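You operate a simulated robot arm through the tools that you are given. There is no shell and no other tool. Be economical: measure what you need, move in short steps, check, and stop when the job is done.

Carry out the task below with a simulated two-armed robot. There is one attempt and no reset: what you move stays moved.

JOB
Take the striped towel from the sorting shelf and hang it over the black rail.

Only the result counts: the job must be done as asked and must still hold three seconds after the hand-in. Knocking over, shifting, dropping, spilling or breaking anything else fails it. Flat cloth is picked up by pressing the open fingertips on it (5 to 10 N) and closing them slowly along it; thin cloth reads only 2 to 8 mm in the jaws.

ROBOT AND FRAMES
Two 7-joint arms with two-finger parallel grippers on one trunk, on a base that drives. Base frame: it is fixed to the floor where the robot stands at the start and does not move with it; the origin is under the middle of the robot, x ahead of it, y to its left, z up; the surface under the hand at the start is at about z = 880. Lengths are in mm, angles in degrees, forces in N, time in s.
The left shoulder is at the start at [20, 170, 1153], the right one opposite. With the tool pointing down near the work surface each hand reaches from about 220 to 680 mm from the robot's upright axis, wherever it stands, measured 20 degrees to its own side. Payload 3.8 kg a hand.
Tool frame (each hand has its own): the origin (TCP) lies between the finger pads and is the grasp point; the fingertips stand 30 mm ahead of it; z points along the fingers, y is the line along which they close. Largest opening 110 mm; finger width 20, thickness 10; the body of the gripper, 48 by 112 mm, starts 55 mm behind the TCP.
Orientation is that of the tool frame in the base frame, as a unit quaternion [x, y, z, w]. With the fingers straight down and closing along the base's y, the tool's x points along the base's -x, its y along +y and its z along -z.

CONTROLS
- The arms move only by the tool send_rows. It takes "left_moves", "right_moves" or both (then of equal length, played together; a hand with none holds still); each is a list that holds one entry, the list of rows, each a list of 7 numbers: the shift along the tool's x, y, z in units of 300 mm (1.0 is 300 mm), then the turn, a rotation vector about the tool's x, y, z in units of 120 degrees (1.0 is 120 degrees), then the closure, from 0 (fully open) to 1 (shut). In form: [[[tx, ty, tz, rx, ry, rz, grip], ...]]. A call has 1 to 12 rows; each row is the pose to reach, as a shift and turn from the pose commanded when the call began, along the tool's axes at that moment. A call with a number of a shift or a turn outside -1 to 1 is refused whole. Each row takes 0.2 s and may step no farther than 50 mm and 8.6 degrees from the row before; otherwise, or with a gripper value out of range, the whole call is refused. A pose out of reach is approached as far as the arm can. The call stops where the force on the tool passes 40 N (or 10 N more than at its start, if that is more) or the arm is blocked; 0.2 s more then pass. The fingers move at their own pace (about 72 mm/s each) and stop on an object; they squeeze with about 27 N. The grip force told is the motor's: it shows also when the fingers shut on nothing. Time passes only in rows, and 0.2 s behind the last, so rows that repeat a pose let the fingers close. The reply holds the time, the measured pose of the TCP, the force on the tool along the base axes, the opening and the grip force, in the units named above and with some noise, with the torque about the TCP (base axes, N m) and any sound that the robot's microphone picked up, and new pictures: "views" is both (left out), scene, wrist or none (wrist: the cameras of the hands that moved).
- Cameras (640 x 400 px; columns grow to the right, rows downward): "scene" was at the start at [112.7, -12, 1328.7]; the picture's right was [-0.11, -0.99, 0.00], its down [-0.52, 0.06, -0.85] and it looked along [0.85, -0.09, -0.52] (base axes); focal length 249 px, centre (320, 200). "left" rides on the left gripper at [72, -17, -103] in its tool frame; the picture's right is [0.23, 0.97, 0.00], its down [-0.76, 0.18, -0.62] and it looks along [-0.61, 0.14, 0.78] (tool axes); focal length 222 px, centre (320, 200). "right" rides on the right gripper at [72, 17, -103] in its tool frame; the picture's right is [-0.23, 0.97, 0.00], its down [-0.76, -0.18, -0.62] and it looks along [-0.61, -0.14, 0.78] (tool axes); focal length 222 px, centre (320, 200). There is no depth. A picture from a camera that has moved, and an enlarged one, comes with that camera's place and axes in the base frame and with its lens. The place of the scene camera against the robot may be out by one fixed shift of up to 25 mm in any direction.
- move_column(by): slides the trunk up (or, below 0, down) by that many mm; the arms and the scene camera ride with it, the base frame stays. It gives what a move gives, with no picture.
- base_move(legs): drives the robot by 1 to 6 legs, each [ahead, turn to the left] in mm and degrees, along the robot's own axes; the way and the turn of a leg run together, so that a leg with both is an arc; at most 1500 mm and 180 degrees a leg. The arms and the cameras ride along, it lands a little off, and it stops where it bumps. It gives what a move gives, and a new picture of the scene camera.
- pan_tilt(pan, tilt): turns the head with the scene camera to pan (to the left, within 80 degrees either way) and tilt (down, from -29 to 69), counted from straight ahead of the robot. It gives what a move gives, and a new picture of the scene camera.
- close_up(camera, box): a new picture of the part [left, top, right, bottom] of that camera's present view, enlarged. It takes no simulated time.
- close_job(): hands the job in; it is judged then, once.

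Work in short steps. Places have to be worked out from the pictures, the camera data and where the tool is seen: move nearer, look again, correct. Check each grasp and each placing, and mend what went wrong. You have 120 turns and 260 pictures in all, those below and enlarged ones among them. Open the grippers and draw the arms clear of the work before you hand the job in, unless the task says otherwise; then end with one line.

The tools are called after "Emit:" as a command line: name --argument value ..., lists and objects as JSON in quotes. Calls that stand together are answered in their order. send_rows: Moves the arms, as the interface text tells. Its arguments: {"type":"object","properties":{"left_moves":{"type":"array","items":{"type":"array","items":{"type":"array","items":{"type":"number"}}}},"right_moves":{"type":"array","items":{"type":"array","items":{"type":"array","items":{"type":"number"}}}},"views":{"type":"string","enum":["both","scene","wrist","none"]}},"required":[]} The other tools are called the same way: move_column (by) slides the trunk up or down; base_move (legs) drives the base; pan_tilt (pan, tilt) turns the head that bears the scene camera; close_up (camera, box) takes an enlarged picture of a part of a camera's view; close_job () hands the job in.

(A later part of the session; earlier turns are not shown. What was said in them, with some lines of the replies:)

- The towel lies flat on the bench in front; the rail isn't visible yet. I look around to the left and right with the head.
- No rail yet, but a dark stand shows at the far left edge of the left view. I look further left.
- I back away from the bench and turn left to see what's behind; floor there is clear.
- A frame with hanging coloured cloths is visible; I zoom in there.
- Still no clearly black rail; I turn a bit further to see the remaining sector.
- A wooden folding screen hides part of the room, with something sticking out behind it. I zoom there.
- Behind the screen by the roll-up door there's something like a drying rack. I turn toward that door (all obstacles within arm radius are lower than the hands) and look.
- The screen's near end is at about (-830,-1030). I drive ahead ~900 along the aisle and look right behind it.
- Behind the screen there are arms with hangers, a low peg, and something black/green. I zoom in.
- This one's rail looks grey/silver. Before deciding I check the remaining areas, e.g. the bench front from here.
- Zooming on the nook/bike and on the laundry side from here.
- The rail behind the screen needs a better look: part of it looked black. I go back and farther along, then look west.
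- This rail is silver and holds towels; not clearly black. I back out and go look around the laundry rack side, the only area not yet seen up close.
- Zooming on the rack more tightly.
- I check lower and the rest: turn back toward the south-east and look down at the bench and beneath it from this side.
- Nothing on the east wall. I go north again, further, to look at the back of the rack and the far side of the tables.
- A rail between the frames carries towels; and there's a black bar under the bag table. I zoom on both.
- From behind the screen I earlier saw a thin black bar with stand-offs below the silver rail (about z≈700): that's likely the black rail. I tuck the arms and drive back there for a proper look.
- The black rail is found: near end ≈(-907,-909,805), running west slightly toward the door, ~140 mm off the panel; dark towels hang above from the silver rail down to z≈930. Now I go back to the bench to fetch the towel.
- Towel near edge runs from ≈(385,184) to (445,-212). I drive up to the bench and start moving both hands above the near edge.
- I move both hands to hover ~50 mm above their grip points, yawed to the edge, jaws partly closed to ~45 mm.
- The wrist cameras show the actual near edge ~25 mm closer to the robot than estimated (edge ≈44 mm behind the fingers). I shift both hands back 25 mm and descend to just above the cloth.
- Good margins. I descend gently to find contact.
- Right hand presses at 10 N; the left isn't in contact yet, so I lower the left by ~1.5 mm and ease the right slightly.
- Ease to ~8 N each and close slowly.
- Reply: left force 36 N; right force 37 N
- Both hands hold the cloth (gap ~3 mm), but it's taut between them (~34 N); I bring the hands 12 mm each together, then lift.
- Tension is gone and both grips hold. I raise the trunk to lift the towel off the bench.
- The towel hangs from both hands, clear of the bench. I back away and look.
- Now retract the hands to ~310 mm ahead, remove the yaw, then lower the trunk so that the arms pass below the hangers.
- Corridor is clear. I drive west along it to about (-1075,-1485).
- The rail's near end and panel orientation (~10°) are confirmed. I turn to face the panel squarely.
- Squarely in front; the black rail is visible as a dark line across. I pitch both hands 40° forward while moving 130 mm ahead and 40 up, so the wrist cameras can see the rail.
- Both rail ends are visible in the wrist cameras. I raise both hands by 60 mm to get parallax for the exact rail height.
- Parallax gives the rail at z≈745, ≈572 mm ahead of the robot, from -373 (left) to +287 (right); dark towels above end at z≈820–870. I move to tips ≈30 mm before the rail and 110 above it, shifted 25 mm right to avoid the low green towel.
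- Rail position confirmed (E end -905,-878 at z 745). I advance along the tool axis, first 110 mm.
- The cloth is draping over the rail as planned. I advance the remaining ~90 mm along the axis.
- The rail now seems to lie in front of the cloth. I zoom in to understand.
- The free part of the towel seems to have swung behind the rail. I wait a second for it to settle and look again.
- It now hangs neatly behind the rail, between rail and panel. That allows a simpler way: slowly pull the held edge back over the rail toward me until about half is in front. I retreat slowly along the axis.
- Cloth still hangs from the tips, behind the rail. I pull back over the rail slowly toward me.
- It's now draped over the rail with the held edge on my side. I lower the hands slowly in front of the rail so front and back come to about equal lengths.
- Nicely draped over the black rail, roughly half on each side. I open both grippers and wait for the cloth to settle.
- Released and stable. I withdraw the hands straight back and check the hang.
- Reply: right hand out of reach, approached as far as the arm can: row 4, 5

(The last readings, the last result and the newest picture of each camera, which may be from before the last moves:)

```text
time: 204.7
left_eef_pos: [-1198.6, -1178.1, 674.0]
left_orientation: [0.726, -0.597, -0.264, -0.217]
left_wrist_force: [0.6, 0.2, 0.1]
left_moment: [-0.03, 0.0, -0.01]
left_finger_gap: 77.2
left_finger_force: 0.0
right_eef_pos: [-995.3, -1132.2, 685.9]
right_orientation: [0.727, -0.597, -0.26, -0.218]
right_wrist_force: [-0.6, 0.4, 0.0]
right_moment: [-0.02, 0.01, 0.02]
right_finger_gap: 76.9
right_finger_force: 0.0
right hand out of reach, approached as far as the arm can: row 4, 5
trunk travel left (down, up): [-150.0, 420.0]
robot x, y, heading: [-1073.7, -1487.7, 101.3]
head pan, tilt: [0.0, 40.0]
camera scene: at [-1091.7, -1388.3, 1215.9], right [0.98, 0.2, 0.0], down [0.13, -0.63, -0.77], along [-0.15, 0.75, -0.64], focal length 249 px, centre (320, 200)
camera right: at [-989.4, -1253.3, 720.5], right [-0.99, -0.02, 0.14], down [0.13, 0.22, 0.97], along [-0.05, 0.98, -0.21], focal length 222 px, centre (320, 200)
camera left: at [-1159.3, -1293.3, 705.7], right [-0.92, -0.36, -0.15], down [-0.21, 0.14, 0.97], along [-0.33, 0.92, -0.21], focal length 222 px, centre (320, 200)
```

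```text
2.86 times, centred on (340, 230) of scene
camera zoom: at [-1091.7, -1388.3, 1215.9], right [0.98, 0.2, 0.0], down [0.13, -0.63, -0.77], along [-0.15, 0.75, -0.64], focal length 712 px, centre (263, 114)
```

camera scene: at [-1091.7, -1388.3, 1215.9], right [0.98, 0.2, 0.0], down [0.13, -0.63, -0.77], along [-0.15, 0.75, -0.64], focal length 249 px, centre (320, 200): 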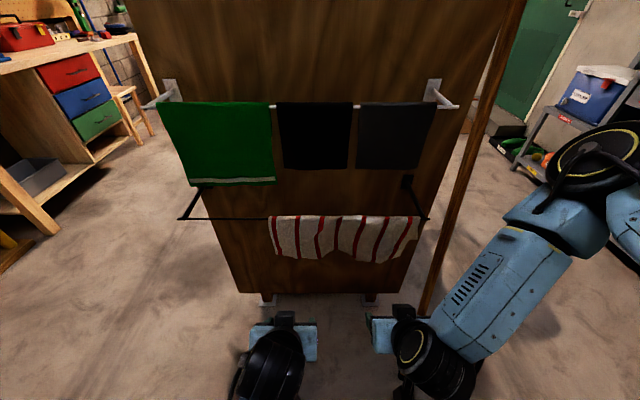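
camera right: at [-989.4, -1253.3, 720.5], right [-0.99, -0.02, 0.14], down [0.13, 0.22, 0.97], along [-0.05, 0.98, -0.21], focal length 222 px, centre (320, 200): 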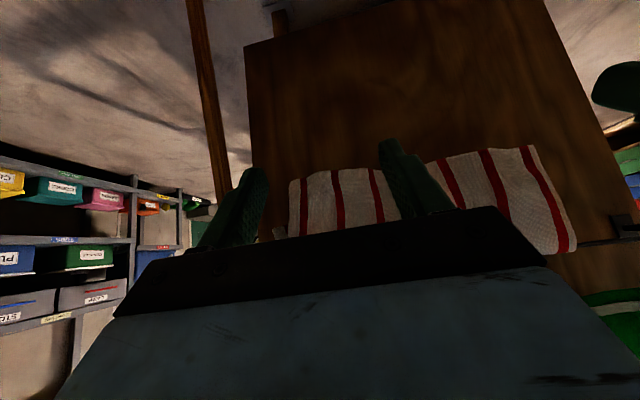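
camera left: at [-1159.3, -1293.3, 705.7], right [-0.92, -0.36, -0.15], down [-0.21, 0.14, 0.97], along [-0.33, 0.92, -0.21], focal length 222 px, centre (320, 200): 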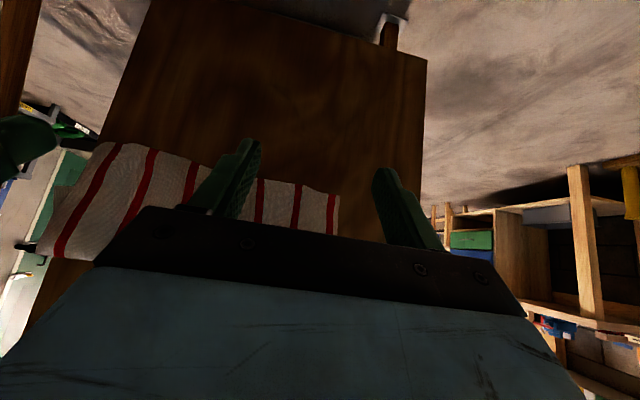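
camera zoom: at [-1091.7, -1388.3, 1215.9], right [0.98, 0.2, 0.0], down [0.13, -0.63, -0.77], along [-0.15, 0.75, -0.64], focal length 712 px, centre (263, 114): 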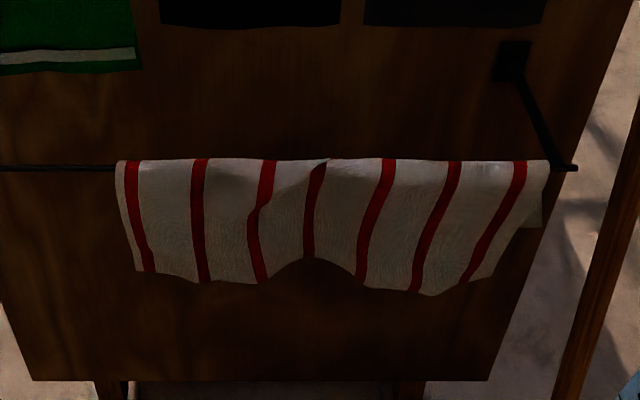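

The towel hangs over the rail. I lower the left hand to look up under the towel at the back flap, which also tests stability over time.

Emit:
send_rows --left_moves '[[[0.08, 0, 0.095, 0, 0, 0, 0.3], [0.16, 0, 0.19, 0, 0, 0, 0.3], [0.24, 0, 0.285, 0, 0, 0, 0.3], [0.32, 0, 0.38, 0, 0, 0, 0.3], [0.32, 0, 0.38, 0, 0, 0, 0], [0.32, 0, 0.38, 0, 0, 0, 0], [0.32, 0, 0.38, 0, 0, 0, 0], [0.32, 0, 0.38, 0, 0, 0, 0], [0.32, 0, 0.38, 0, 0, 0, 0], [0.32, 0, 0.38, 0, 0, 0, 0], [0.32, 0, 0.38, 0, 0, 0, 0]]]' --views "both"

Emit:
close_up --camera "scene" --box '[240, 160, 440, 300]'

```text
time: 207.1
left_eef_pos: [-1198.6, -1178.3, 525.1]
left_orientation: [0.727, -0.595, -0.265, -0.216]
left_wrist_force: [-0.4, -1.2, -0.6]
left_moment: [0.0, -0.02, -0.01]
left_finger_gap: 110.1
left_finger_force: 0.1
right_eef_pos: [-996.9, -1130.8, 685.9]
right_orientation: [0.727, -0.597, -0.261, -0.218]
right_wrist_force: [0.9, 0.2, -0.5]
right_moment: [0.0, 0.0, 0.0]
right_finger_gap: 76.9
right_finger_force: 0.1
trunk travel left (down, up): [-150.0, 420.0]
robot x, y, heading: [-1073.0, -1492.1, 101.3]
head pan, tilt: [0.0, 40.0]
camera scene: at [-1092.6, -1388.3, 1215.9], right [0.98, 0.2, 0.0], down [0.13, -0.63, -0.77], along [-0.15, 0.75, -0.64], focal length 249 px, centre (320, 200)
camera left: at [-1159.3, -1293.3, 557.1], right [-0.92, -0.36, -0.15], down [-0.21, 0.14, 0.97], along [-0.33, 0.92, -0.21], focal length 222 px, centre (320, 200)
```

scene: 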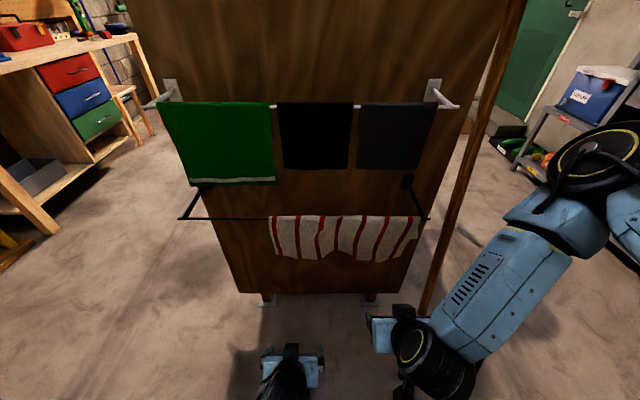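
left: 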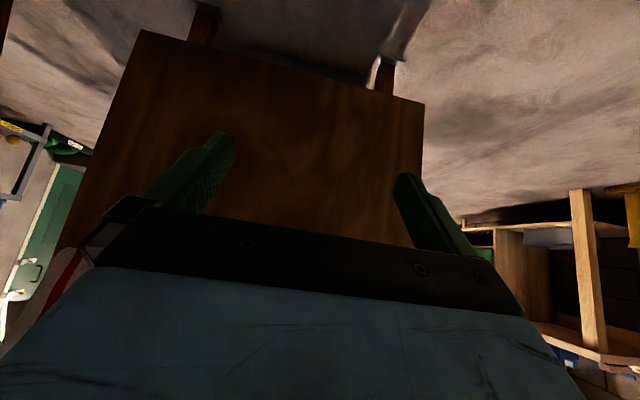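

```text
2.86 times, centred on (340, 230) of scene
camera zoom: at [-1092.6, -1388.3, 1215.9], right [0.98, 0.2, 0.0], down [0.13, -0.63, -0.77], along [-0.15, 0.75, -0.64], focal length 712 px, centre (263, 114)
```

zoom: 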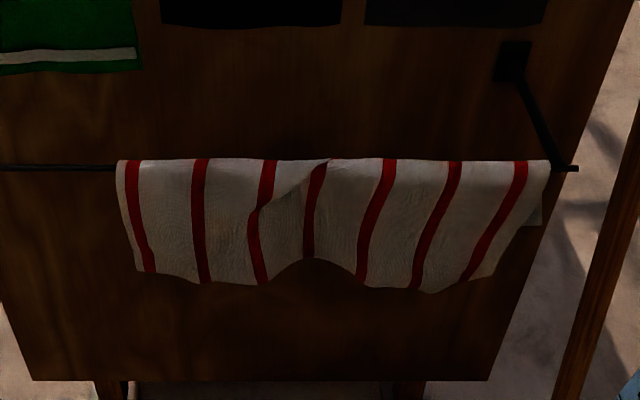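

The hang hasn't changed at all over 2.4 s; I open the right gripper fully and confirm once more before the hand-in.

Emit:
send_rows --right_moves '[[[0, 0, 0, 0, 0, 0, 0], [0, 0, 0, 0, 0, 0, 0], [0, 0, 0, 0, 0, 0, 0], [0, 0, 0, 0, 0, 0, 0]]]' --views "scene"

```text
time: 208.1
left_eef_pos: [-1198.7, -1178.3, 525.8]
left_orientation: [0.726, -0.596, -0.264, -0.217]
left_wrist_force: [0.1, 0.0, 0.2]
left_moment: [0.03, -0.01, 0.0]
left_finger_gap: 110.1
left_finger_force: 0.1
right_eef_pos: [-995.7, -1131.5, 685.4]
right_orientation: [0.726, -0.598, -0.26, -0.218]
right_wrist_force: [0.9, 0.2, -0.9]
right_moment: [0.0, 0.02, -0.01]
right_finger_gap: 110.0
right_finger_force: 0.1
trunk travel left (down, up): [-150.0, 420.0]
robot x, y, heading: [-1073.9, -1491.4, 101.4]
head pan, tilt: [0.0, 40.0]
camera scene: at [-1092.6, -1388.3, 1215.9], right [0.98, 0.2, 0.0], down [0.13, -0.63, -0.77], along [-0.15, 0.75, -0.64], focal length 249 px, centre (320, 200)
```

scene: 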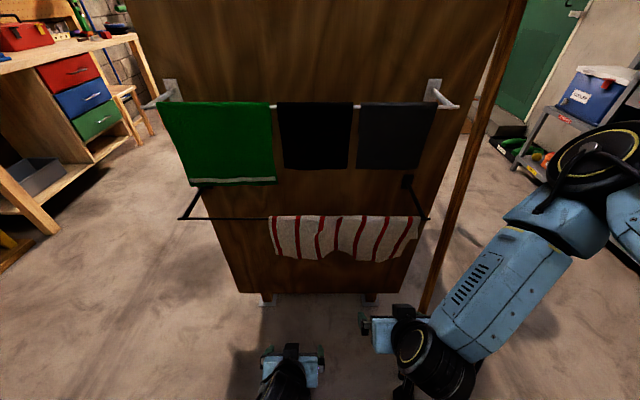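

Towel hangs steadily on the black rail, both grippers are open and clear; I hand in the job.

Emit:
close_job

```text
The job is handed in.
```

The striped towel hangs over the black rail behind the wooden screen, and its position had not changed in the pictures over the last three seconds before hand-in; both grippers are open and clear of it.
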